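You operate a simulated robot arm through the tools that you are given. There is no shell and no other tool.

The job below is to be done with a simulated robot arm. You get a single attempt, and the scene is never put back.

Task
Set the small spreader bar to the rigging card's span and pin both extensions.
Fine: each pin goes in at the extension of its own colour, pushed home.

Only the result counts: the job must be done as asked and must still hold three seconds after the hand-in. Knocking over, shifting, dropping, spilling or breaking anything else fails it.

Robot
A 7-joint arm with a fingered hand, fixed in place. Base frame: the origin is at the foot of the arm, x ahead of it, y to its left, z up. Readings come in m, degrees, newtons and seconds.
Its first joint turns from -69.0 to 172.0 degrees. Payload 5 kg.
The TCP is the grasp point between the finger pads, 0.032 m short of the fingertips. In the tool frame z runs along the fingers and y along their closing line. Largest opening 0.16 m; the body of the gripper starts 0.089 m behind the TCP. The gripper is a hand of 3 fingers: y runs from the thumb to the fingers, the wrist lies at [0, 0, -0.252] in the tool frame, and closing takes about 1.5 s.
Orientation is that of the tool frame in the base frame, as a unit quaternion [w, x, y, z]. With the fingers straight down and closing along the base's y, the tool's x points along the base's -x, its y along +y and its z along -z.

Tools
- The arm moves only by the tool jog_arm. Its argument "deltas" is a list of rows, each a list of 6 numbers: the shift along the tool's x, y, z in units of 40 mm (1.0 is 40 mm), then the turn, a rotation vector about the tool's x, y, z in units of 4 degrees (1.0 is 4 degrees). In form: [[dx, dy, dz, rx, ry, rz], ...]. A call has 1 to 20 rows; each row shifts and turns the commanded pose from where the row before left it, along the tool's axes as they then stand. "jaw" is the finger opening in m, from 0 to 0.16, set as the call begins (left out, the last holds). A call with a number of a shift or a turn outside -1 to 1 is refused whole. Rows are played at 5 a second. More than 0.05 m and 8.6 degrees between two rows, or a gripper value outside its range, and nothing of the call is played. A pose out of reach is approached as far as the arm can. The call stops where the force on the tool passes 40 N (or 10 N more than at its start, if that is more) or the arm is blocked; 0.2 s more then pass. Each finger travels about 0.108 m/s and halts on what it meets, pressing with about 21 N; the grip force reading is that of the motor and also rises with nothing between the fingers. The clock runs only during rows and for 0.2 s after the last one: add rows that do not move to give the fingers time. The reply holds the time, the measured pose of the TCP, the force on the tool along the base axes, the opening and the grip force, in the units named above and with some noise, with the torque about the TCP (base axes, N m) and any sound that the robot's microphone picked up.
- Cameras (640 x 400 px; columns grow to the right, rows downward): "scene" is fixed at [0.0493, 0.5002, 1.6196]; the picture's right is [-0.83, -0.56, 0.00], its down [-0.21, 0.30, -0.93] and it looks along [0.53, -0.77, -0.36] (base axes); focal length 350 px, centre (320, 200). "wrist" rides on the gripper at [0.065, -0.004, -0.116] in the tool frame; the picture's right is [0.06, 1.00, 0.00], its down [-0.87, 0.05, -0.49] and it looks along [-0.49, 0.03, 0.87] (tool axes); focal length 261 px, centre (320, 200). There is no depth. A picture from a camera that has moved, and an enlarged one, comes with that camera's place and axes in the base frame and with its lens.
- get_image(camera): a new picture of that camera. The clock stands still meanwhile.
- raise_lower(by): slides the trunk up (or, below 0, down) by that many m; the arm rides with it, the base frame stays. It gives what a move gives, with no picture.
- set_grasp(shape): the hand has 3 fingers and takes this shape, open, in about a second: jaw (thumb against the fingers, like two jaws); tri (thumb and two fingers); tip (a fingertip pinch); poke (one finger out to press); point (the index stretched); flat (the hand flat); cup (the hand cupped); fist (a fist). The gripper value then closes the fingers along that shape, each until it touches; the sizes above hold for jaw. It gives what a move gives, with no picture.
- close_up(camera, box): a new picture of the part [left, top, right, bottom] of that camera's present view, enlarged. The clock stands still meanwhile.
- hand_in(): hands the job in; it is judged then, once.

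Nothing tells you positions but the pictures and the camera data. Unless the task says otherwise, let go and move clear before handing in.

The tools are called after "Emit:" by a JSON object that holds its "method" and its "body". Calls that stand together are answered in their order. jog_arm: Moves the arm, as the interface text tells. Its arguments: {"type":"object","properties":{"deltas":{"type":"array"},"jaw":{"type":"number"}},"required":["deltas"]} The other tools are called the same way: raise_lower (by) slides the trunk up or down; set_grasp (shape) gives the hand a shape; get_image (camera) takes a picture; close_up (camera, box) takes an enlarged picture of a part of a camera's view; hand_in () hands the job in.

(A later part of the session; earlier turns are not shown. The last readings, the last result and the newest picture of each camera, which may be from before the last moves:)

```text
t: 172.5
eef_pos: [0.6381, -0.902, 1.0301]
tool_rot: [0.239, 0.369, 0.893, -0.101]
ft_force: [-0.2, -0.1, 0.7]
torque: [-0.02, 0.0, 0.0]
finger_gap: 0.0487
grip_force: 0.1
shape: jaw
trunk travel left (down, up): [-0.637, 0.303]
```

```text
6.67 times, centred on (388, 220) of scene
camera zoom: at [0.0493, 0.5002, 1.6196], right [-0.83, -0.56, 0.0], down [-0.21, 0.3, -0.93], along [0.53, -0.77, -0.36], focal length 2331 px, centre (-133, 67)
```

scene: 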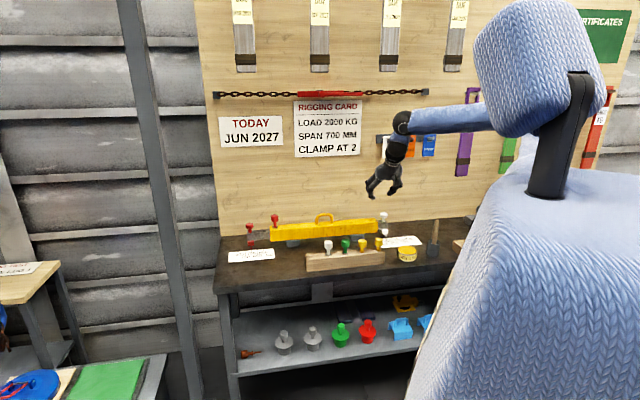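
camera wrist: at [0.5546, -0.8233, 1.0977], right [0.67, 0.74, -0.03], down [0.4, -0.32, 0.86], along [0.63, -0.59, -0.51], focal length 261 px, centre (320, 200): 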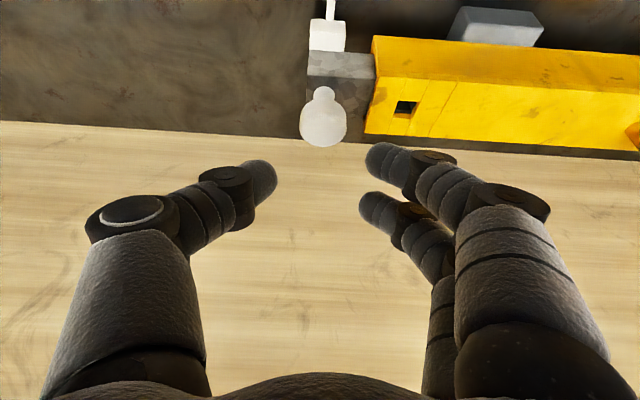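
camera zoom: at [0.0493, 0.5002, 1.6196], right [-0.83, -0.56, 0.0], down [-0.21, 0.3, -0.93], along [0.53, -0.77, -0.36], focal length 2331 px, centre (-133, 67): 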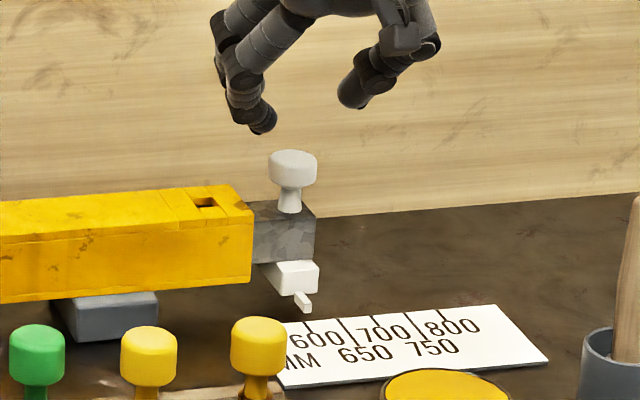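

The knob is centred between thumb and fingers. Descending with the trunk.

Emit:
{"method": "raise_lower", "body": {"by": -0.035}}

Emit:
{"method": "raise_lower", "body": {"by": -0.01}}

Emit:
{"method": "get_image", "body": {"camera": "wrist"}}

Emit:
{"method": "close_up", "body": {"camera": "scene", "box": [340, 190, 436, 250]}}

```text
t: 173.3
eef_pos: [0.637, -0.9016, 0.9961]
tool_rot: [0.239, 0.369, 0.893, -0.1]
ft_force: [-0.1, -0.5, -0.1]
torque: [0.04, -0.01, 0.01]
finger_gap: 0.0483
grip_force: 0.0
shape: jaw
trunk travel left (down, up): [-0.602, 0.338]
```

```text
t: 173.8
eef_pos: [0.6385, -0.9026, 0.9847]
tool_rot: [0.239, 0.37, 0.892, -0.101]
ft_force: [0.7, 0.3, 0.2]
torque: [0.0, 0.0, -0.01]
finger_gap: 0.0483
grip_force: 0.0
shape: jaw
trunk travel left (down, up): [-0.592, 0.348]
```

```text
taken
camera wrist: at [0.5545, -0.8232, 1.0526], right [0.67, 0.74, -0.03], down [0.4, -0.32, 0.86], along [0.63, -0.59, -0.51], focal length 261 px, centre (320, 200)
```

wrist: 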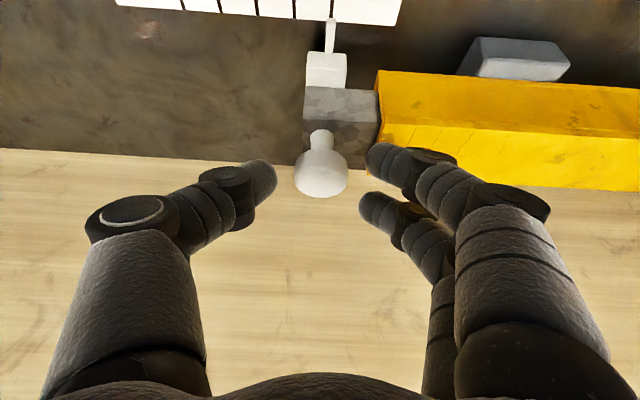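

```text
6.67 times, centred on (388, 220) of scene
camera zoom: at [0.0493, 0.5002, 1.6196], right [-0.83, -0.56, 0.0], down [-0.21, 0.3, -0.93], along [0.53, -0.77, -0.36], focal length 2331 px, centre (-133, 67)
```

zoom: 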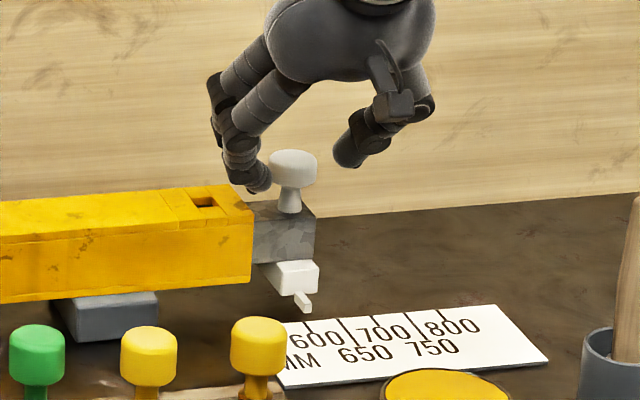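

Knob is level with the fingertips. Closing.

Emit:
{"method": "raise_lower", "body": {"by": -0.003}}

Emit:
{"method": "jog_arm", "body": {"deltas": [[0, 0, 0, 0, 0, 0], [0, 0, 0, 0, 0, 0], [0, 0, 0, 0, 0, 0], [0, 0, 0, 0, 0, 0], [0, 0, 0, 0, 0, 0]], "jaw": 0.0}}

Emit:
{"method": "get_image", "body": {"camera": "wrist"}}

Emit:
{"method": "close_up", "body": {"camera": "scene", "box": [340, 190, 436, 250]}}

```text
t: 174.4
eef_pos: [0.6377, -0.9032, 0.981]
tool_rot: [0.238, 0.37, 0.892, -0.101]
ft_force: [-0.9, 0.3, 0.0]
torque: [0.01, 0.0, -0.01]
finger_gap: 0.0483
grip_force: 0.0
shape: jaw
trunk travel left (down, up): [-0.589, 0.351]
```

```text
t: 175.6
eef_pos: [0.6375, -0.9023, 0.9818]
tool_rot: [0.239, 0.368, 0.893, -0.1]
ft_force: [-1.7, 3.0, 1.9]
torque: [0.18, -0.1, 0.06]
finger_gap: 0.0141
grip_force: 20.5
shape: jaw
trunk travel left (down, up): [-0.589, 0.351]
```

```text
taken
camera wrist: at [0.5545, -0.8231, 1.0497], right [0.67, 0.74, -0.03], down [0.4, -0.32, 0.86], along [0.63, -0.59, -0.51], focal length 261 px, centre (320, 200)
```

wrist: 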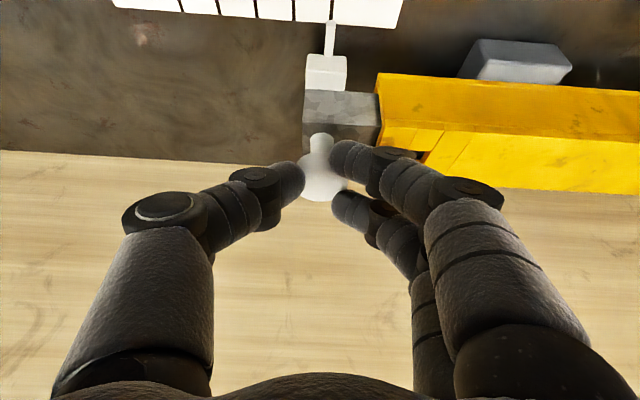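

```text
6.67 times, centred on (388, 220) of scene
camera zoom: at [0.0493, 0.5002, 1.6196], right [-0.83, -0.56, 0.0], down [-0.21, 0.3, -0.93], along [0.53, -0.77, -0.36], focal length 2331 px, centre (-133, 67)
```

zoom: 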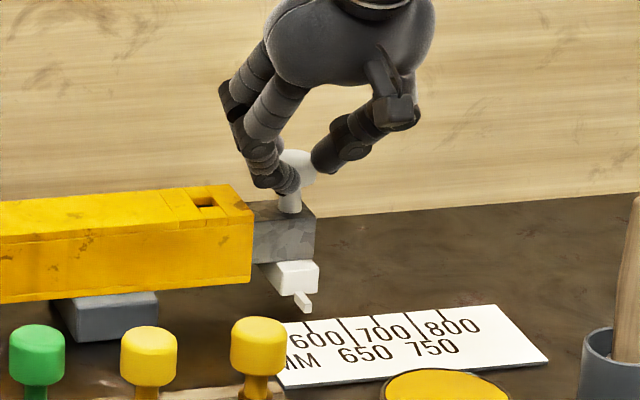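

Gripped. I'll pull outward 24 mm along the bar and check the pointer.

Emit:
{"method": "jog_arm", "body": {"deltas": [[0, -0.1, 0, 0, 0, 0], [0, -0.1, 0, 0, 0, 0], [0, -0.1, 0, 0, 0, 0], [0, -0.1, 0, 0, 0, 0], [0, -0.1, 0, 0, 0, 0], [0, -0.1, 0, 0, 0, 0], [0, 0, 0, 0, 0, 0]]}}

Emit:
{"method": "close_up", "body": {"camera": "scene", "box": [360, 210, 424, 250]}}

Emit:
{"method": "get_image", "body": {"camera": "wrist"}}

```text
t: 177.2
eef_pos: [0.6193, -0.9196, 0.9831]
tool_rot: [0.239, 0.369, 0.892, -0.101]
ft_force: [-5.8, 1.8, 7.4]
torque: [0.11, 0.09, 0.01]
finger_gap: 0.0132
grip_force: 21.0
shape: jaw
trunk travel left (down, up): [-0.589, 0.351]
```

```text
10.00 times, centred on (392, 230) of scene
camera zoom: at [0.0493, 0.5002, 1.6196], right [-0.83, -0.56, 0.0], down [-0.21, 0.3, -0.93], along [0.53, -0.77, -0.36], focal length 3496 px, centre (-400, -100)
```

zoom: 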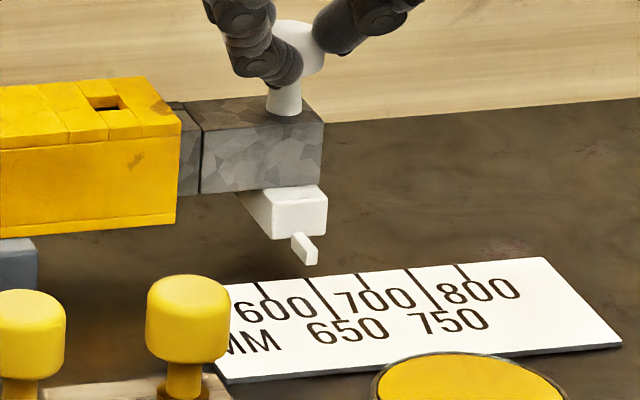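

```text
taken
camera wrist: at [0.5364, -0.8404, 1.0504], right [0.67, 0.74, -0.03], down [0.4, -0.32, 0.86], along [0.63, -0.59, -0.51], focal length 261 px, centre (320, 200)
```

wrist: 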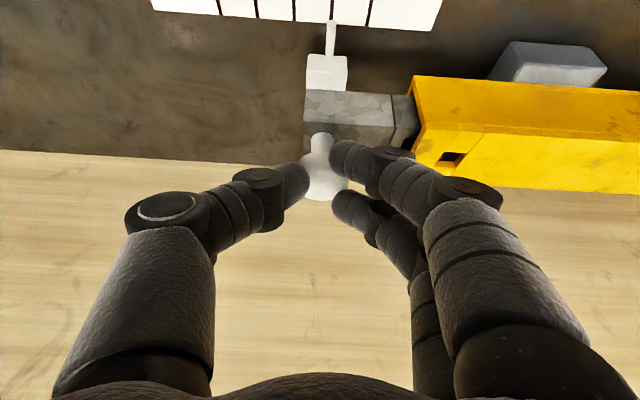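

The pointer is near 655. I'll pull 20 mm more, then fine-tune.

Emit:
{"method": "jog_arm", "body": {"deltas": [[0, -0.1, 0, 0, 0, 0], [0, -0.1, 0, 0, 0, 0], [0, -0.1, 0, 0, 0, 0], [0, -0.1, 0, 0, 0, 0], [0, -0.1, 0, 0, 0, 0], [0, 0, 0, 0, 0, 0]]}}

Emit:
{"method": "close_up", "body": {"camera": "scene", "box": [372, 220, 420, 250]}}

Emit:
{"method": "close_up", "body": {"camera": "wrist", "box": [260, 0, 420, 100]}}

```text
t: 178.6
eef_pos: [0.606, -0.9343, 0.9829]
tool_rot: [0.238, 0.369, 0.893, -0.101]
ft_force: [-8.5, 3.8, 6.3]
torque: [0.09, 0.23, -0.04]
finger_gap: 0.0133
grip_force: 21.1
shape: jaw
trunk travel left (down, up): [-0.589, 0.351]
```

```text
13.33 times, centred on (396, 235) of scene
camera zoom: at [0.0493, 0.5002, 1.6196], right [-0.83, -0.56, 0.0], down [-0.21, 0.3, -0.93], along [0.53, -0.77, -0.36], focal length 4661 px, centre (-693, -267)
```

zoom: 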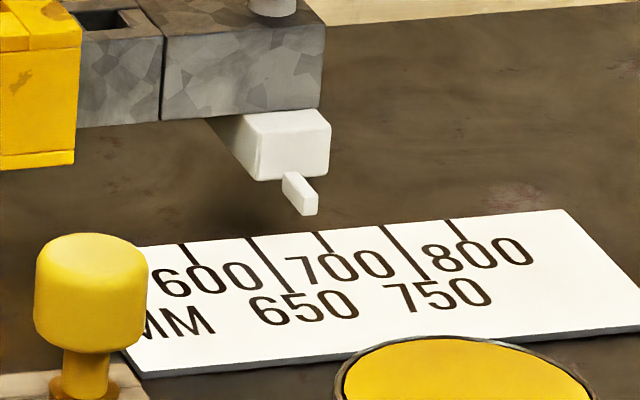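

```text
4.00 times, centred on (340, 50) of wrist
camera zoom: at [0.5221, -0.8546, 1.0507], right [0.67, 0.74, -0.04], down [0.4, -0.32, 0.86], along [0.63, -0.59, -0.51], focal length 1043 px, centre (240, 800)
```

zoom: 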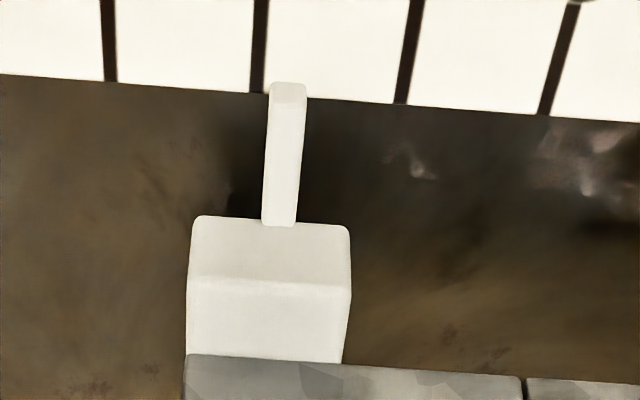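

Both views agree about 5 mm remain to reach 700. I'll pull 5 mm.

Emit:
{"method": "jog_arm", "body": {"deltas": [[0, -0.065, 0, 0, 0, 0], [0, -0.06, 0, 0, 0, 0], [0, 0, 0, 0, 0, 0]]}}

Emit:
{"method": "close_up", "body": {"camera": "scene", "box": [372, 220, 420, 250]}}

Emit:
{"method": "close_up", "body": {"camera": "wrist", "box": [260, 0, 420, 100]}}

```text
t: 179.4
eef_pos: [0.6028, -0.9371, 0.9836]
tool_rot: [0.239, 0.369, 0.893, -0.1]
ft_force: [-10.4, 5.3, 5.6]
torque: [0.12, 0.23, -0.03]
finger_gap: 0.013
grip_force: 20.9
shape: jaw
trunk travel left (down, up): [-0.589, 0.351]
```

```text
13.33 times, centred on (396, 235) of scene
camera zoom: at [0.0493, 0.5002, 1.6196], right [-0.83, -0.56, 0.0], down [-0.21, 0.3, -0.93], along [0.53, -0.77, -0.36], focal length 4661 px, centre (-693, -267)
```

zoom: 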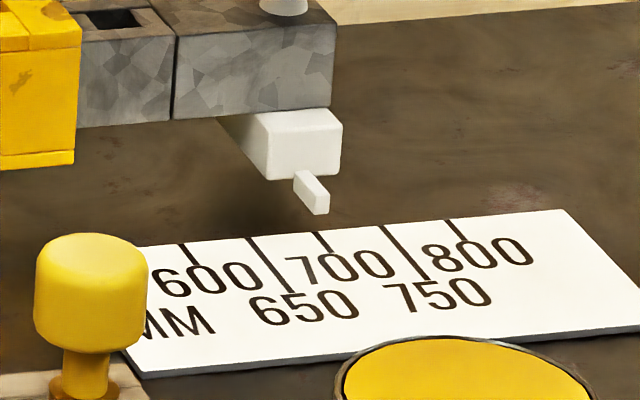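

```text
4.00 times, centred on (340, 50) of wrist
camera zoom: at [0.519, -0.8577, 1.0508], right [0.67, 0.74, -0.03], down [0.4, -0.32, 0.86], along [0.63, -0.59, -0.51], focal length 1043 px, centre (240, 800)
```

zoom: 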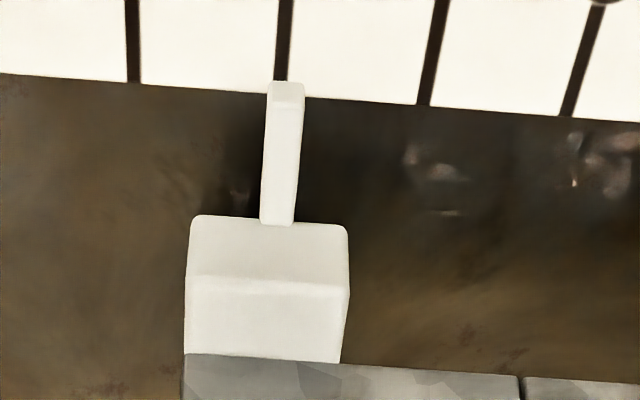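

About 1 mm short. I'll nudge 0.8 mm, then release in stages.

Emit:
{"method": "jog_arm", "body": {"deltas": [[0, -0.02, 0, 0, 0, 0], [0, 0, 0, 0, 0, 0]]}}

Emit:
{"method": "jog_arm", "body": {"deltas": [[0, 0, 0, 0, 0, 0], [0, 0, 0, 0, 0, 0]], "jaw": 0.018}}

Emit:
{"method": "jog_arm", "body": {"deltas": [[0, 0, 0, 0, 0, 0], [0, 0, 0, 0, 0, 0]], "jaw": 0.028}}

Emit:
{"method": "close_up", "body": {"camera": "wrist", "box": [260, 0, 420, 100]}}

Emit:
{"method": "close_up", "body": {"camera": "scene", "box": [372, 220, 420, 250]}}

```text
t: 180.0
eef_pos: [0.6012, -0.9369, 0.9824]
tool_rot: [0.239, 0.368, 0.893, -0.101]
ft_force: [-8.9, 7.6, 6.2]
torque: [0.18, 0.2, 0.05]
finger_gap: 0.0134
grip_force: 20.6
shape: jaw
trunk travel left (down, up): [-0.589, 0.351]
```

```text
t: 180.6
eef_pos: [0.6033, -0.9373, 0.983]
tool_rot: [0.239, 0.369, 0.892, -0.101]
ft_force: [-3.0, 2.3, 4.5]
torque: [-0.03, 0.07, -0.08]
finger_gap: 0.0188
grip_force: 0.1
shape: jaw
trunk travel left (down, up): [-0.589, 0.351]
```

```text
t: 181.2
eef_pos: [0.6032, -0.9373, 0.9808]
tool_rot: [0.238, 0.369, 0.893, -0.1]
ft_force: [-0.3, 0.0, 0.1]
torque: [0.0, 0.02, 0.01]
finger_gap: 0.0274
grip_force: 0.1
shape: jaw
trunk travel left (down, up): [-0.589, 0.351]
```

```text
4.00 times, centred on (340, 50) of wrist
camera zoom: at [0.5197, -0.8589, 1.0494], right [0.67, 0.74, -0.03], down [0.4, -0.32, 0.86], along [0.63, -0.59, -0.51], focal length 1043 px, centre (240, 800)
```

zoom: 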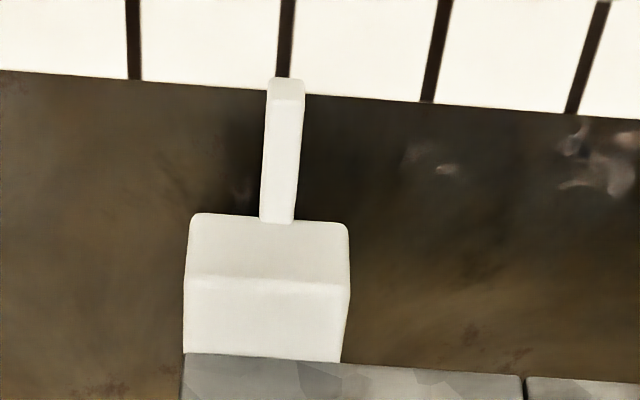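

```text
13.33 times, centred on (396, 235) of scene
camera zoom: at [0.0493, 0.5002, 1.6196], right [-0.83, -0.56, 0.0], down [-0.21, 0.3, -0.93], along [0.53, -0.77, -0.36], focal length 4661 px, centre (-693, -267)
```

zoom: 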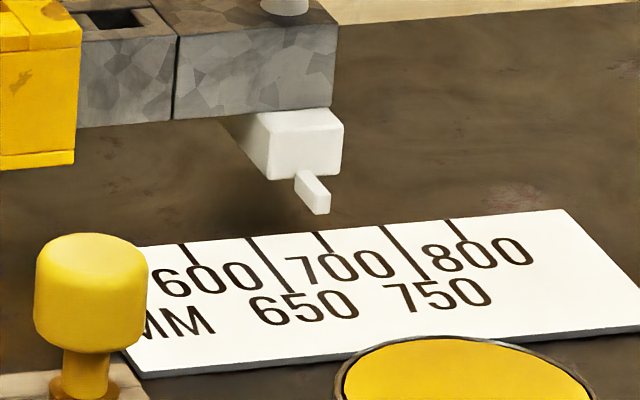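

White pointer is on 700 and the release didn't move it. I'll open fully and rise.

Emit:
{"method": "jog_arm", "body": {"deltas": [[0, 0, 0, 0, 0, 0], [0, 0, 0, 0, 0, 0]], "jaw": 0.052}}

Emit:
{"method": "raise_lower", "body": {"by": 0.1}}

Emit:
{"method": "close_up", "body": {"camera": "scene", "box": [360, 210, 424, 250]}}

Emit:
{"method": "get_image", "body": {"camera": "wrist"}}

Emit:
{"method": "close_up", "body": {"camera": "scene", "box": [230, 210, 294, 250]}}

```text
t: 181.8
eef_pos: [0.6033, -0.9386, 0.9821]
tool_rot: [0.239, 0.369, 0.893, -0.1]
ft_force: [0.3, -0.4, 0.5]
torque: [-0.04, -0.02, 0.01]
finger_gap: 0.0513
grip_force: 0.1
shape: jaw
trunk travel left (down, up): [-0.589, 0.351]
```

```text
t: 183.1
eef_pos: [0.6036, -0.9388, 1.0825]
tool_rot: [0.239, 0.369, 0.893, -0.1]
ft_force: [-0.9, -1.1, 0.8]
torque: [-0.01, 0.01, 0.03]
finger_gap: 0.0514
grip_force: 0.1
shape: jaw
trunk travel left (down, up): [-0.689, 0.251]
```

```text
10.00 times, centred on (392, 230) of scene
camera zoom: at [0.0493, 0.5002, 1.6196], right [-0.83, -0.56, 0.0], down [-0.21, 0.3, -0.93], along [0.53, -0.77, -0.36], focal length 3496 px, centre (-400, -100)
```

zoom: 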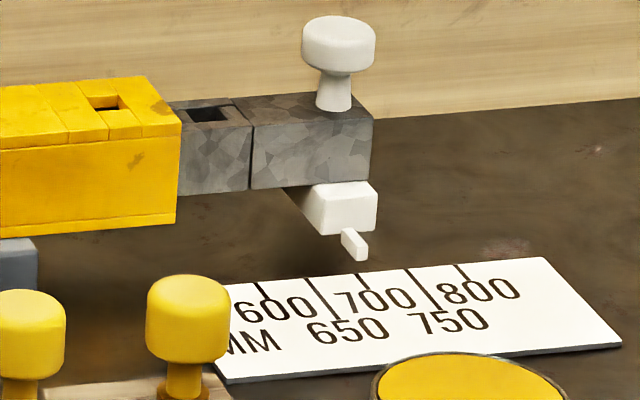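

```text
taken
camera wrist: at [0.5196, -0.8591, 1.1492], right [0.67, 0.74, -0.03], down [0.4, -0.32, 0.86], along [0.63, -0.59, -0.51], focal length 261 px, centre (320, 200)
```

wrist: 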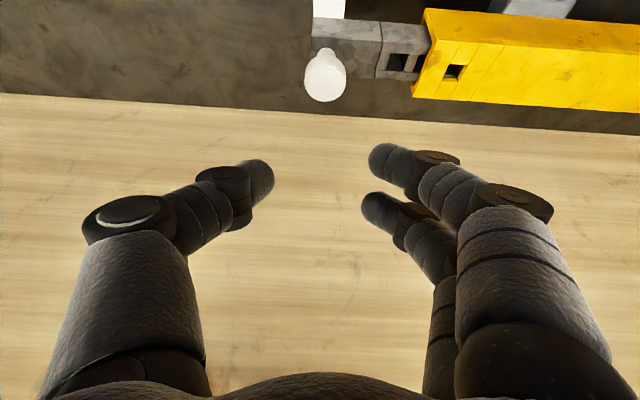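

```text
10.00 times, centred on (262, 230) of scene
camera zoom: at [0.0493, 0.5002, 1.6196], right [-0.83, -0.56, 0.0], down [-0.21, 0.3, -0.93], along [0.53, -0.77, -0.36], focal length 3496 px, centre (900, -100)
```

zoom: 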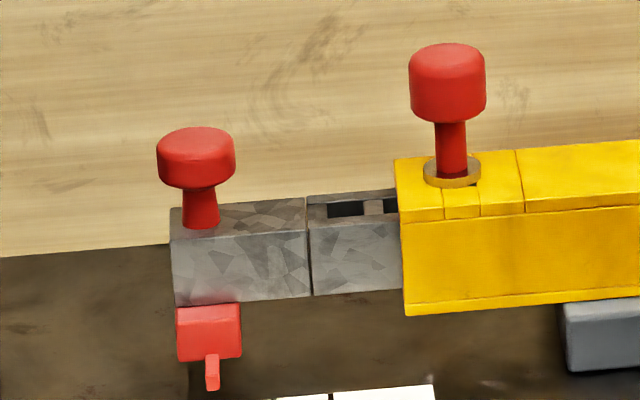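

Both extensions are set and the red pin is seated. Now I'll go to the white pin in the rack at about (0.712,-0.528).

Emit:
{"method": "raise_lower", "body": {"by": 0.03}}

Emit:
{"method": "jog_arm", "body": {"deltas": [[0.484, 0.92, -0.28, 0, 0, 0], [0.484, 0.92, -0.28, 0, 0, 0], [0.484, 0.92, -0.28, 0, 0, 0], [0.484, 0.92, -0.28, 0, 0, 0], [0.484, 0.92, -0.28, 0, 0, 0], [0.484, 0.92, -0.28, 0, 0, 0], [0.484, 0.92, -0.28, 0, 0, 0], [0.484, 0.92, -0.28, 0, 0, 0], [0.484, 0.92, -0.28, 0, 0, 0], [0.484, 0.92, -0.28, 0, 0, 0], [0, 0, 0, 0, 0, 0]], "jaw": 0.055}}

Emit:
{"method": "raise_lower", "body": {"by": -0.08}}

Emit:
{"method": "get_image", "body": {"camera": "wrist"}}

Emit:
{"method": "close_up", "body": {"camera": "scene", "box": [288, 210, 384, 270]}}

```text
t: 183.8
eef_pos: [0.6031, -0.9389, 1.1109]
tool_rot: [0.239, 0.369, 0.892, -0.101]
ft_force: [0.1, -0.6, 0.4]
torque: [-0.01, 0.02, -0.04]
finger_gap: 0.0516
grip_force: 0.1
shape: jaw
trunk travel left (down, up): [-0.719, 0.221]
```

```text
t: 186.2
eef_pos: [0.7027, -0.5184, 1.1095]
tool_rot: [0.237, 0.369, 0.893, -0.1]
ft_force: [-0.3, -1.2, -0.1]
torque: [0.02, -0.01, 0.05]
finger_gap: 0.0548
grip_force: 0.0
shape: jaw
trunk travel left (down, up): [-0.719, 0.221]
```

```text
t: 187.4
eef_pos: [0.7039, -0.5194, 1.0316]
tool_rot: [0.238, 0.368, 0.893, -0.1]
ft_force: [-0.4, -0.3, -0.2]
torque: [0.03, 0.0, 0.0]
finger_gap: 0.0549
grip_force: 0.1
shape: jaw
trunk travel left (down, up): [-0.639, 0.301]
```

```text
taken
camera wrist: at [0.6207, -0.4391, 1.0984], right [0.67, 0.74, -0.03], down [0.4, -0.32, 0.86], along [0.63, -0.59, -0.51], focal length 261 px, centre (320, 200)
```

wrist: 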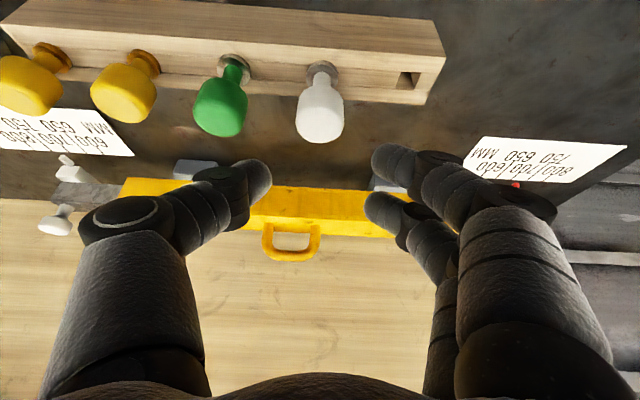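

```text
6.67 times, centred on (336, 240) of scene
camera zoom: at [0.0493, 0.5002, 1.6196], right [-0.83, -0.56, 0.0], down [-0.21, 0.3, -0.93], along [0.53, -0.77, -0.36], focal length 2331 px, centre (213, -67)
```

zoom: 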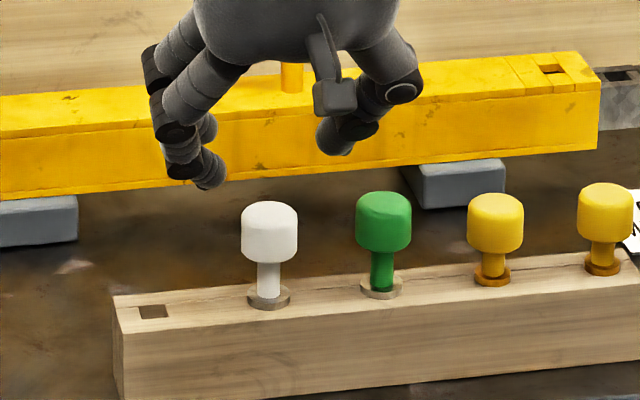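

Well centred over the white pin. Descending with the trunk.

Emit:
{"method": "raise_lower", "body": {"by": -0.05}}

Emit:
{"method": "get_image", "body": {"camera": "wrist"}}

Emit:
{"method": "close_up", "body": {"camera": "scene", "box": [296, 220, 360, 260]}}

```text
t: 188.3
eef_pos: [0.7047, -0.5186, 0.9806]
tool_rot: [0.239, 0.368, 0.893, -0.101]
ft_force: [-0.2, -1.3, 0.6]
torque: [-0.03, -0.01, 0.0]
finger_gap: 0.0552
grip_force: 0.1
shape: jaw
trunk travel left (down, up): [-0.589, 0.351]
```

```text
taken
camera wrist: at [0.6207, -0.4392, 1.0483], right [0.67, 0.74, -0.03], down [0.4, -0.32, 0.86], along [0.63, -0.59, -0.51], focal length 261 px, centre (320, 200)
```

wrist: 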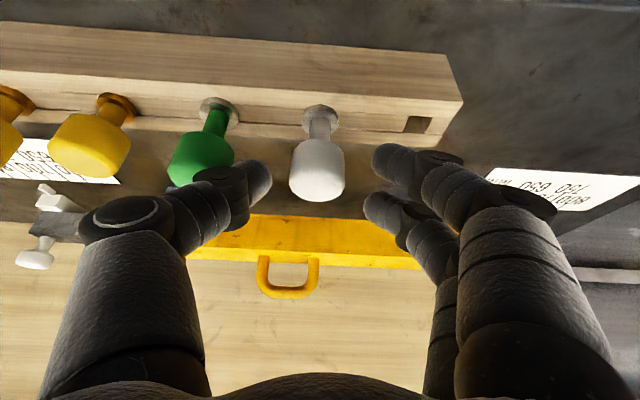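

```text
10.00 times, centred on (328, 240) of scene
camera zoom: at [0.0493, 0.5002, 1.6196], right [-0.83, -0.56, 0.0], down [-0.21, 0.3, -0.93], along [0.53, -0.77, -0.36], focal length 3496 px, centre (240, -200)
```

zoom: 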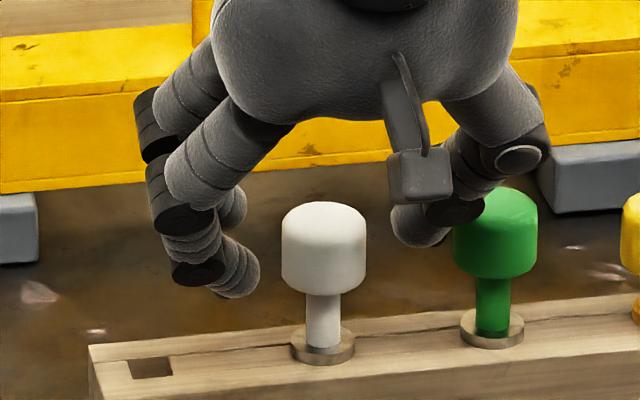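

Emit:
{"method": "jog_arm", "body": {"deltas": [[0, 0, 0, 0, 0, 0], [0, 0, 0, 0, 0, 0], [0, 0, 0, 0, 0, 0], [0, 0, 0, 0, 0, 0], [0, 0, 0, 0, 0, 0]], "jaw": 0.0}}

Emit:
{"method": "get_image", "body": {"camera": "wrist"}}

Emit:
{"method": "close_up", "body": {"camera": "scene", "box": [296, 220, 360, 260]}}

```text
t: 189.5
eef_pos: [0.7043, -0.5184, 0.9802]
tool_rot: [0.238, 0.369, 0.893, -0.1]
ft_force: [0.1, 0.8, -0.4]
torque: [0.06, -0.05, 0.03]
finger_gap: 0.0212
grip_force: 21.5
shape: jaw
trunk travel left (down, up): [-0.589, 0.351]
```

```text
taken
camera wrist: at [0.6209, -0.4393, 1.048], right [0.67, 0.74, -0.03], down [0.4, -0.32, 0.86], along [0.63, -0.59, -0.51], focal length 261 px, centre (320, 200)
```

wrist: 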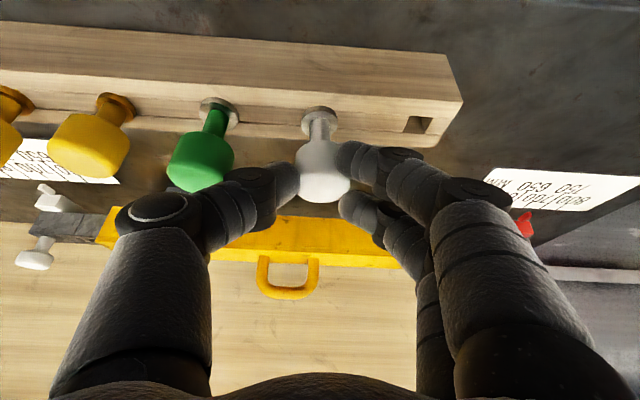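

```text
10.00 times, centred on (328, 240) of scene
camera zoom: at [0.0493, 0.5002, 1.6196], right [-0.83, -0.56, 0.0], down [-0.21, 0.3, -0.93], along [0.53, -0.77, -0.36], focal length 3496 px, centre (240, -200)
```

zoom: 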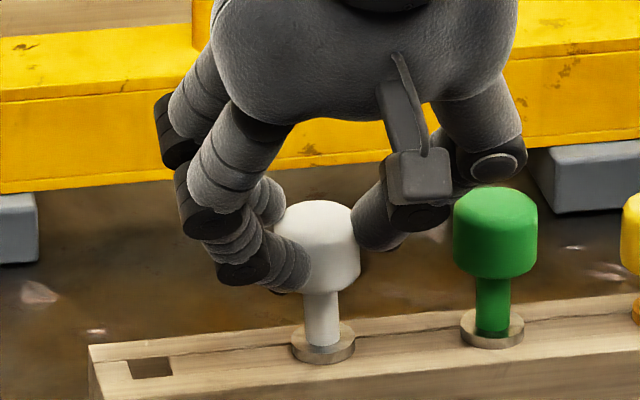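

Good grip (same as for red). Lifting straight up.

Emit:
{"method": "raise_lower", "body": {"by": 0.02}}

Emit:
{"method": "raise_lower", "body": {"by": 0.11}}

Emit:
{"method": "close_up", "body": {"camera": "scene", "box": [280, 190, 376, 250]}}

Emit:
{"method": "get_image", "body": {"camera": "wrist"}}

```text
t: 190.2
eef_pos: [0.7051, -0.5185, 0.9996]
tool_rot: [0.239, 0.368, 0.893, -0.101]
ft_force: [1.1, 1.1, 0.2]
torque: [0.09, -0.07, 0.0]
finger_gap: 0.0214
grip_force: 21.1
shape: jaw
trunk travel left (down, up): [-0.609, 0.331]
```

```text
t: 191.6
eef_pos: [0.7045, -0.5181, 1.1097]
tool_rot: [0.238, 0.369, 0.893, -0.1]
ft_force: [-0.5, -0.1, -0.3]
torque: [0.03, -0.01, -0.07]
finger_gap: 0.0198
grip_force: 21.1
shape: jaw
trunk travel left (down, up): [-0.719, 0.221]
```

```text
6.67 times, centred on (328, 220) of scene
camera zoom: at [0.0493, 0.5002, 1.6196], right [-0.83, -0.56, 0.0], down [-0.21, 0.3, -0.93], along [0.53, -0.77, -0.36], focal length 2331 px, centre (267, 67)
```

zoom: 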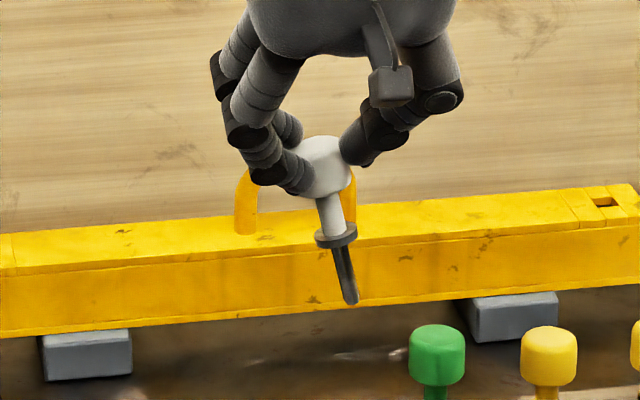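

```text
taken
camera wrist: at [0.621, -0.4396, 1.1777], right [0.67, 0.74, -0.03], down [0.4, -0.32, 0.86], along [0.63, -0.59, -0.51], focal length 261 px, centre (320, 200)
```

wrist: 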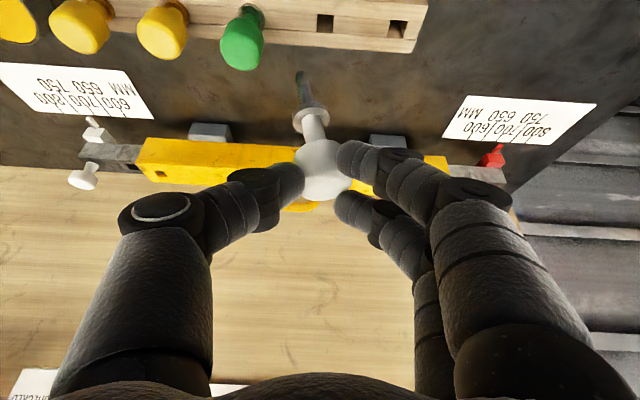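

The white pin leans about 10° towards the white end in the grip. I'll roll the hand by 10° to bring it upright.

Emit:
{"method": "jog_arm", "body": {"deltas": [[0, 0, 0, -0.72, 0, 0.417], [0, 0, 0, -0.72, 0, 0.417], [0, 0, 0, -0.72, 0, 0.417], [0, 0, 0, 0, 0, 0]]}}

Emit:
{"method": "close_up", "body": {"camera": "scene", "box": [280, 190, 376, 250]}}

Emit:
{"method": "get_image", "body": {"camera": "wrist"}}

```text
t: 192.6
eef_pos: [0.7051, -0.5179, 1.1105]
tool_rot: [0.27, 0.389, 0.881, -0.023]
ft_force: [0.0, -0.5, -0.5]
torque: [0.01, 0.03, -0.03]
finger_gap: 0.0196
grip_force: 20.6
shape: jaw
trunk travel left (down, up): [-0.719, 0.221]
```

```text
6.67 times, centred on (328, 220) of scene
camera zoom: at [0.0493, 0.5002, 1.6196], right [-0.83, -0.56, 0.0], down [-0.21, 0.3, -0.93], along [0.53, -0.77, -0.36], focal length 2331 px, centre (267, 67)
```

zoom: 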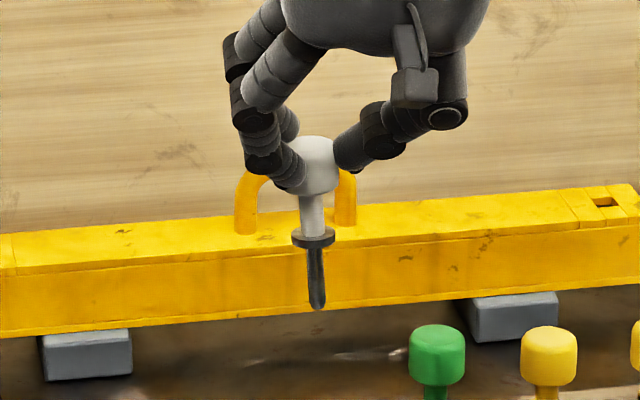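

```text
taken
camera wrist: at [0.6132, -0.4471, 1.1764], right [0.66, 0.74, 0.14], down [0.29, -0.42, 0.86], along [0.69, -0.53, -0.5], focal length 261 px, centre (320, 200)
```

wrist: 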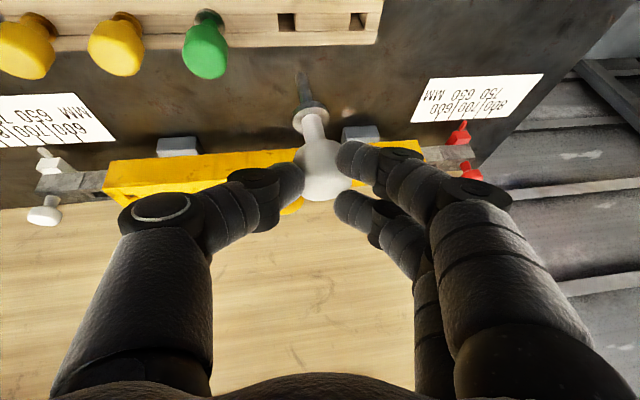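

Nearly vertical now; I'll trim 2° more, raise a little, and carry it to just in front of the white-side hole.

Emit:
{"method": "jog_arm", "body": {"deltas": [[0, 0, 0, -0.43, 0, 0.25], [0, 0, 0, 0, 0, 0]]}}

Emit:
{"method": "raise_lower", "body": {"by": 0.03}}

Emit:
{"method": "jog_arm", "body": {"deltas": [[-0.636, -0.796, 0.172, 0, 0, 0], [-0.636, -0.796, 0.172, 0, 0, 0], [-0.636, -0.796, 0.172, 0, 0, 0], [-0.636, -0.796, 0.172, 0, 0, 0], [-0.636, -0.796, 0.172, 0, 0, 0], [-0.636, -0.796, 0.172, 0, 0, 0], [-0.636, -0.796, 0.172, 0, 0, 0], [-0.636, -0.796, 0.172, 0, 0, 0], [0, 0, 0, 0, 0, 0]]}}

Emit:
{"method": "get_image", "body": {"camera": "wrist"}}

Emit:
{"method": "close_up", "body": {"camera": "scene", "box": [330, 185, 426, 245]}}

```text
t: 193.2
eef_pos: [0.7047, -0.5183, 1.1109]
tool_rot: [0.276, 0.392, 0.878, -0.006]
ft_force: [0.0, 0.2, -0.1]
torque: [-0.02, 0.0, -0.03]
finger_gap: 0.0198
grip_force: 21.2
shape: jaw
trunk travel left (down, up): [-0.719, 0.221]
```

```text
t: 194.0
eef_pos: [0.7038, -0.5201, 1.1399]
tool_rot: [0.275, 0.393, 0.878, -0.007]
ft_force: [0.6, -0.6, -1.2]
torque: [-0.01, 0.02, 0.04]
finger_gap: 0.0195
grip_force: 21.0
shape: jaw
trunk travel left (down, up): [-0.749, 0.191]
```

```text
t: 196.0
eef_pos: [0.6649, -0.8453, 1.1421]
tool_rot: [0.275, 0.393, 0.877, -0.007]
ft_force: [-0.3, 0.3, -0.4]
torque: [0.01, 0.01, 0.02]
finger_gap: 0.0199
grip_force: 21.1
shape: jaw
trunk travel left (down, up): [-0.749, 0.191]
```

```text
taken
camera wrist: at [0.5716, -0.7768, 1.2074], right [0.66, 0.73, 0.17], down [0.27, -0.44, 0.85], along [0.7, -0.51, -0.49], focal length 261 px, centre (320, 200)
```

wrist: 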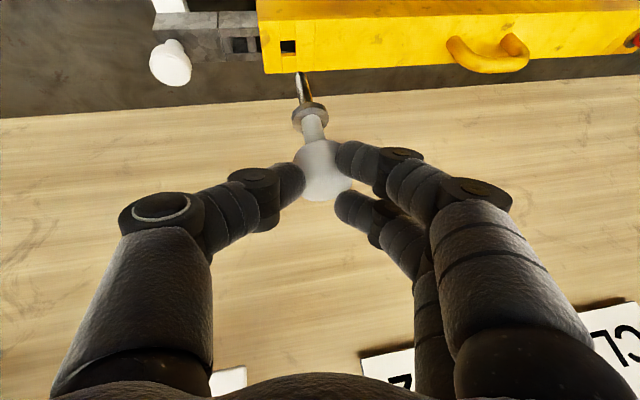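

```text
6.67 times, centred on (378, 215) of scene
camera zoom: at [0.0493, 0.5002, 1.6196], right [-0.83, -0.56, 0.0], down [-0.21, 0.3, -0.93], along [0.53, -0.77, -0.36], focal length 2331 px, centre (-67, 100)
```

zoom: 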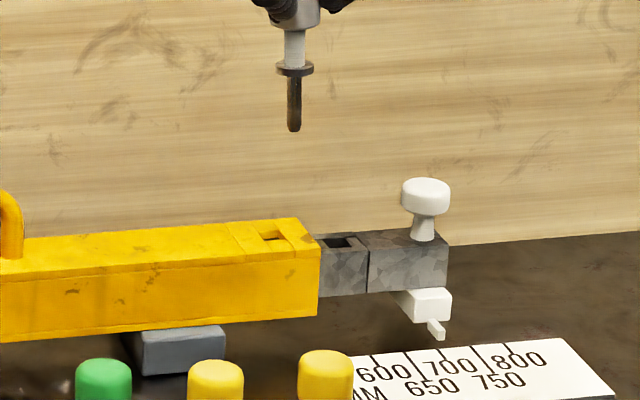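

Triangulated: tip at (0.675,-0.845,1.032), hole at (0.695,-0.865,0.942). I'll shift 28 mm toward the wall and descend to about 15 mm above the hole.

Emit:
{"method": "jog_arm", "body": {"deltas": [[-0.306, 0, 0.177, 0, 0, 0], [-0.306, 0, 0.177, 0, 0, 0], [0, 0, 0, 0, 0, 0]]}}

Emit:
{"method": "raise_lower", "body": {"by": -0.073}}

Emit:
{"method": "close_up", "body": {"camera": "wrist", "box": [220, 30, 380, 130]}}

Emit:
{"method": "close_up", "body": {"camera": "scene", "box": [350, 205, 398, 235]}}

```text
t: 196.8
eef_pos: [0.6839, -0.8654, 1.1424]
tool_rot: [0.276, 0.393, 0.877, -0.008]
ft_force: [-0.1, -0.1, -0.2]
torque: [-0.01, 0.03, -0.02]
finger_gap: 0.0195
grip_force: 20.9
shape: jaw
trunk travel left (down, up): [-0.749, 0.191]
```

```text
t: 197.9
eef_pos: [0.6843, -0.8669, 1.0699]
tool_rot: [0.276, 0.392, 0.877, -0.007]
ft_force: [-0.1, 0.3, -1.3]
torque: [0.0, 0.0, 0.03]
finger_gap: 0.0197
grip_force: 21.0
shape: jaw
trunk travel left (down, up): [-0.676, 0.264]
```

```text
4.00 times, centred on (300, 80) of wrist
camera zoom: at [0.5913, -0.797, 1.1346], right [0.66, 0.73, 0.17], down [0.27, -0.44, 0.85], along [0.7, -0.51, -0.49], focal length 1043 px, centre (400, 680)
```

zoom: 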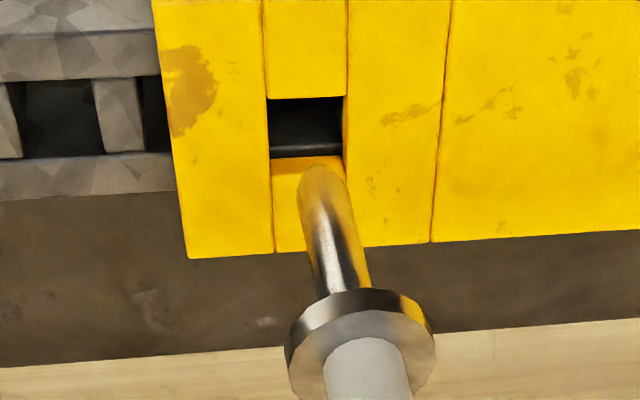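

```text
13.33 times, centred on (374, 220) of scene
camera zoom: at [0.0493, 0.5002, 1.6196], right [-0.83, -0.56, 0.0], down [-0.21, 0.3, -0.93], along [0.53, -0.77, -0.36], focal length 4661 px, centre (-400, -67)
```

zoom: 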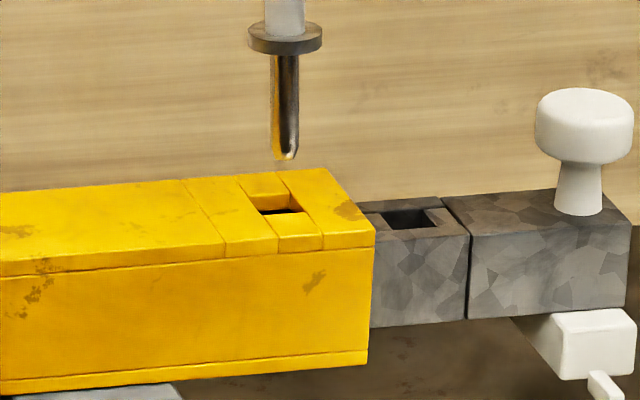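

The tip is about 20 mm above and 6 mm short of the hole centre in the wall direction, aligned along the bar. Correcting and descending 13 mm.

Emit:
{"method": "jog_arm", "body": {"deltas": [[-0.13, 0, 0.076, 0, 0, 0], [0, 0, 0, 0, 0, 0]]}}

Emit:
{"method": "raise_lower", "body": {"by": -0.013}}

Emit:
{"method": "close_up", "body": {"camera": "wrist", "box": [220, 30, 380, 130]}}

Emit:
{"method": "close_up", "body": {"camera": "scene", "box": [350, 205, 398, 235]}}

```text
t: 198.5
eef_pos: [0.6874, -0.8706, 1.069]
tool_rot: [0.276, 0.392, 0.878, -0.008]
ft_force: [0.3, -0.3, 0.0]
torque: [-0.01, 0.01, 0.02]
finger_gap: 0.0194
grip_force: 21.3
shape: jaw
trunk travel left (down, up): [-0.676, 0.264]
```

```text
t: 199.1
eef_pos: [0.6878, -0.8702, 1.0555]
tool_rot: [0.276, 0.392, 0.878, -0.007]
ft_force: [0.1, 1.1, -0.3]
torque: [0.0, 0.03, 0.0]
finger_gap: 0.0197
grip_force: 21.0
shape: jaw
trunk travel left (down, up): [-0.663, 0.277]
```

```text
4.00 times, centred on (300, 80) of wrist
camera zoom: at [0.5955, -0.8012, 1.1211], right [0.66, 0.73, 0.17], down [0.27, -0.45, 0.85], along [0.7, -0.51, -0.49], focal length 1043 px, centre (400, 680)
```

zoom: 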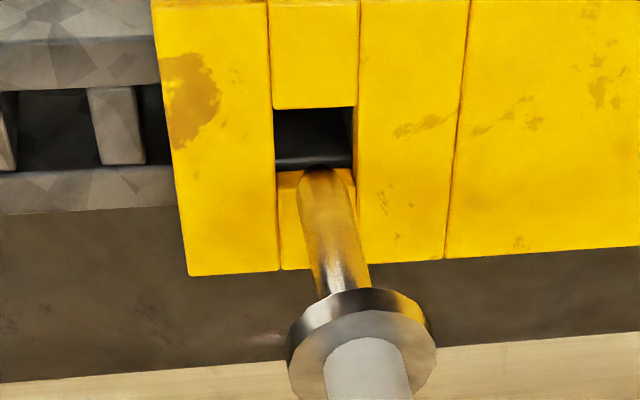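

```text
13.33 times, centred on (374, 220) of scene
camera zoom: at [0.0493, 0.5002, 1.6196], right [-0.83, -0.56, 0.0], down [-0.21, 0.3, -0.93], along [0.53, -0.77, -0.36], focal length 4661 px, centre (-400, -67)
```

zoom: 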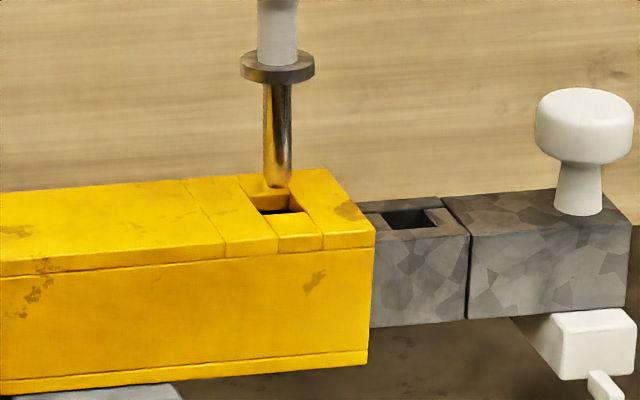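

Both views again show the tip directly above the hole centre. Descending in small steps.

Emit:
{"method": "raise_lower", "body": {"by": -0.007}}

Emit:
{"method": "raise_lower", "body": {"by": -0.006}}

Emit:
{"method": "close_up", "body": {"camera": "wrist", "box": [220, 30, 380, 130]}}

Emit:
{"method": "close_up", "body": {"camera": "scene", "box": [350, 205, 398, 235]}}

```text
t: 199.7
eef_pos: [0.6894, -0.8697, 1.0488]
tool_rot: [0.276, 0.392, 0.878, -0.007]
ft_force: [-0.5, 1.6, -1.1]
torque: [-0.01, -0.02, 0.0]
finger_gap: 0.0196
grip_force: 20.7
shape: jaw
trunk travel left (down, up): [-0.656, 0.284]
```

```text
t: 200.2
eef_pos: [0.6883, -0.87, 1.0427]
tool_rot: [0.275, 0.393, 0.877, -0.007]
ft_force: [-0.8, 0.0, -0.7]
torque: [0.01, 0.01, 0.04]
finger_gap: 0.0195
grip_force: 20.8
shape: jaw
trunk travel left (down, up): [-0.65, 0.29]
```

```text
4.00 times, centred on (300, 80) of wrist
camera zoom: at [0.5955, -0.8012, 1.1081], right [0.66, 0.73, 0.17], down [0.27, -0.45, 0.85], along [0.7, -0.51, -0.49], focal length 1043 px, centre (400, 680)
```

zoom: 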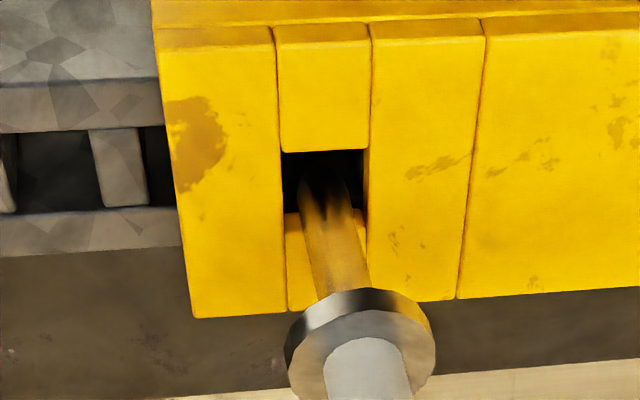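

```text
13.33 times, centred on (374, 220) of scene
camera zoom: at [0.0493, 0.5002, 1.6196], right [-0.83, -0.56, 0.0], down [-0.21, 0.3, -0.93], along [0.53, -0.77, -0.36], focal length 4661 px, centre (-400, -67)
```

zoom: 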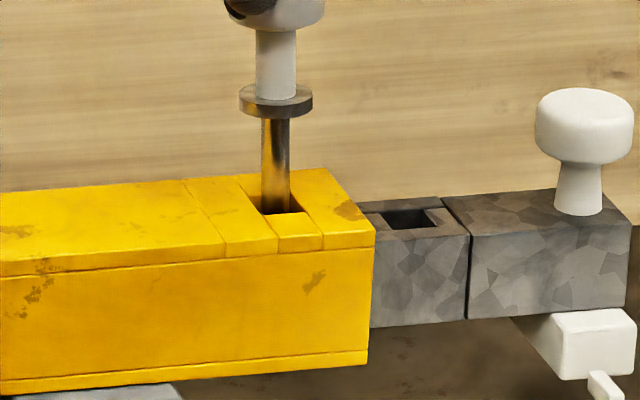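

Tip is inside the hole, no contact force. Continuing down.

Emit:
{"method": "raise_lower", "body": {"by": -0.007}}

Emit:
{"method": "raise_lower", "body": {"by": -0.006}}

Emit:
{"method": "raise_lower", "body": {"by": -0.006}}

Emit:
{"method": "close_up", "body": {"camera": "scene", "box": [350, 205, 398, 235]}}

Emit:
{"method": "close_up", "body": {"camera": "wrist", "box": [220, 30, 380, 130]}}

```text
t: 200.8
eef_pos: [0.6883, -0.8706, 1.0356]
tool_rot: [0.276, 0.392, 0.878, -0.007]
ft_force: [1.5, 0.7, -0.1]
torque: [-0.02, -0.01, -0.01]
finger_gap: 0.0194
grip_force: 20.4
shape: jaw
trunk travel left (down, up): [-0.643, 0.297]
```

```text
t: 201.3
eef_pos: [0.6898, -0.8701, 1.0295]
tool_rot: [0.276, 0.392, 0.878, -0.007]
ft_force: [-0.1, -0.7, -0.9]
torque: [0.02, 0.0, 0.03]
finger_gap: 0.0196
grip_force: 20.3
shape: jaw
trunk travel left (down, up): [-0.637, 0.303]
```

```text
t: 201.9
eef_pos: [0.6891, -0.8699, 1.0243]
tool_rot: [0.275, 0.392, 0.878, -0.007]
ft_force: [0.2, 0.2, -0.6]
torque: [0.06, 0.02, -0.02]
finger_gap: 0.0196
grip_force: 20.7
shape: jaw
trunk travel left (down, up): [-0.631, 0.309]
```

```text
13.33 times, centred on (374, 220) of scene
camera zoom: at [0.0493, 0.5002, 1.6196], right [-0.83, -0.56, 0.0], down [-0.21, 0.3, -0.93], along [0.53, -0.77, -0.36], focal length 4661 px, centre (-400, -67)
```

zoom: 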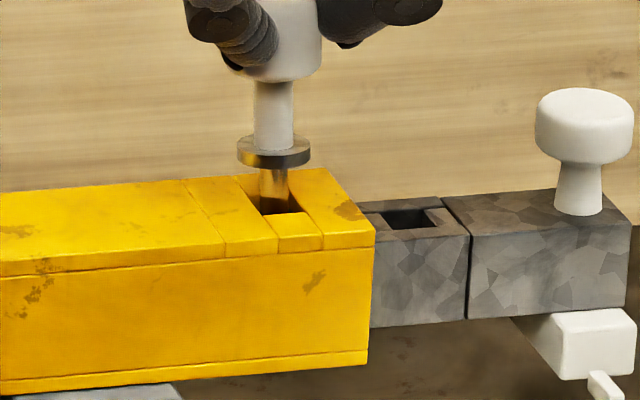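

```text
4.00 times, centred on (300, 80) of wrist
camera zoom: at [0.5955, -0.8012, 1.089], right [0.66, 0.73, 0.17], down [0.27, -0.45, 0.85], along [0.7, -0.51, -0.49], focal length 1043 px, centre (400, 680)
```

zoom: 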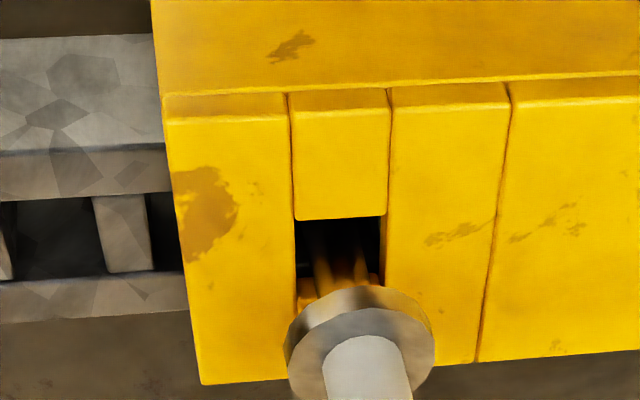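

Emit:
{"method": "raise_lower", "body": {"by": -0.006}}

Emit:
{"method": "raise_lower", "body": {"by": -0.005}}

Emit:
{"method": "raise_lower", "body": {"by": -0.003}}

Emit:
{"method": "close_up", "body": {"camera": "scene", "box": [350, 205, 398, 235]}}

```text
t: 202.4
eef_pos: [0.6893, -0.87, 1.0176]
tool_rot: [0.276, 0.393, 0.877, -0.007]
ft_force: [0.3, 0.3, -0.2]
torque: [0.02, 0.04, -0.02]
finger_gap: 0.0195
grip_force: 20.8
shape: jaw
trunk travel left (down, up): [-0.625, 0.315]
```

```text
t: 202.9
eef_pos: [0.6887, -0.8714, 1.012]
tool_rot: [0.276, 0.392, 0.877, -0.007]
ft_force: [0.0, 0.3, -0.9]
torque: [0.06, 0.09, 0.02]
finger_gap: 0.0192
grip_force: 20.8
shape: jaw
trunk travel left (down, up): [-0.62, 0.32]
```

```text
t: 203.5
eef_pos: [0.6898, -0.8707, 1.0088]
tool_rot: [0.276, 0.392, 0.878, -0.007]
ft_force: [-0.4, 0.5, -0.4]
torque: [0.08, 0.09, 0.01]
finger_gap: 0.0197
grip_force: 20.8
shape: jaw
trunk travel left (down, up): [-0.617, 0.323]
```

```text
13.33 times, centred on (374, 220) of scene
camera zoom: at [0.0493, 0.5002, 1.6196], right [-0.83, -0.56, 0.0], down [-0.21, 0.3, -0.93], along [0.53, -0.77, -0.36], focal length 4661 px, centre (-400, -67)
```

zoom: 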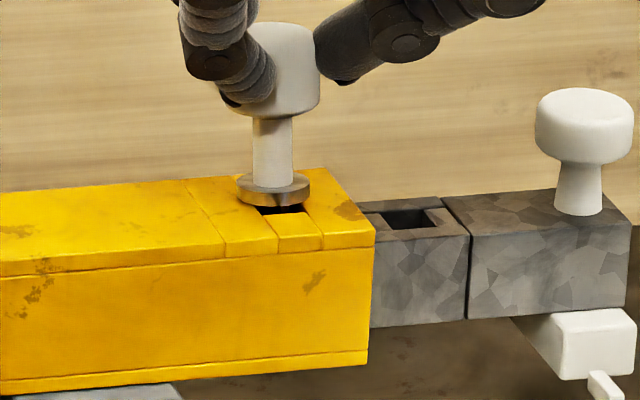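

Only a few millimetres remain to seat the flange.

Emit:
{"method": "raise_lower", "body": {"by": -0.004}}

Emit:
{"method": "raise_lower", "body": {"by": -0.003}}

Emit:
{"method": "close_up", "body": {"camera": "scene", "box": [350, 205, 398, 235]}}

```text
t: 204.0
eef_pos: [0.689, -0.8705, 1.0087]
tool_rot: [0.277, 0.392, 0.877, -0.007]
ft_force: [-0.5, 1.4, 12.4]
torque: [0.04, -0.23, 0.04]
finger_gap: 0.02
grip_force: 21.2
shape: jaw
trunk travel left (down, up): [-0.613, 0.327]
```

```text
t: 204.5
eef_pos: [0.6883, -0.8688, 1.0069]
tool_rot: [0.278, 0.392, 0.877, -0.008]
ft_force: [-1.1, 1.8, 26.9]
torque: [-0.02, -0.57, 0.0]
finger_gap: 0.021
grip_force: 21.0
shape: jaw
trunk travel left (down, up): [-0.61, 0.33]
```

```text
13.33 times, centred on (374, 220) of scene
camera zoom: at [0.0493, 0.5002, 1.6196], right [-0.83, -0.56, 0.0], down [-0.21, 0.3, -0.93], along [0.53, -0.77, -0.36], focal length 4661 px, centre (-400, -67)
```

zoom: 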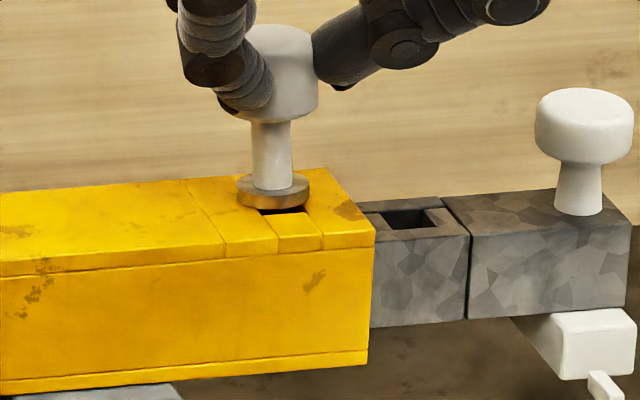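

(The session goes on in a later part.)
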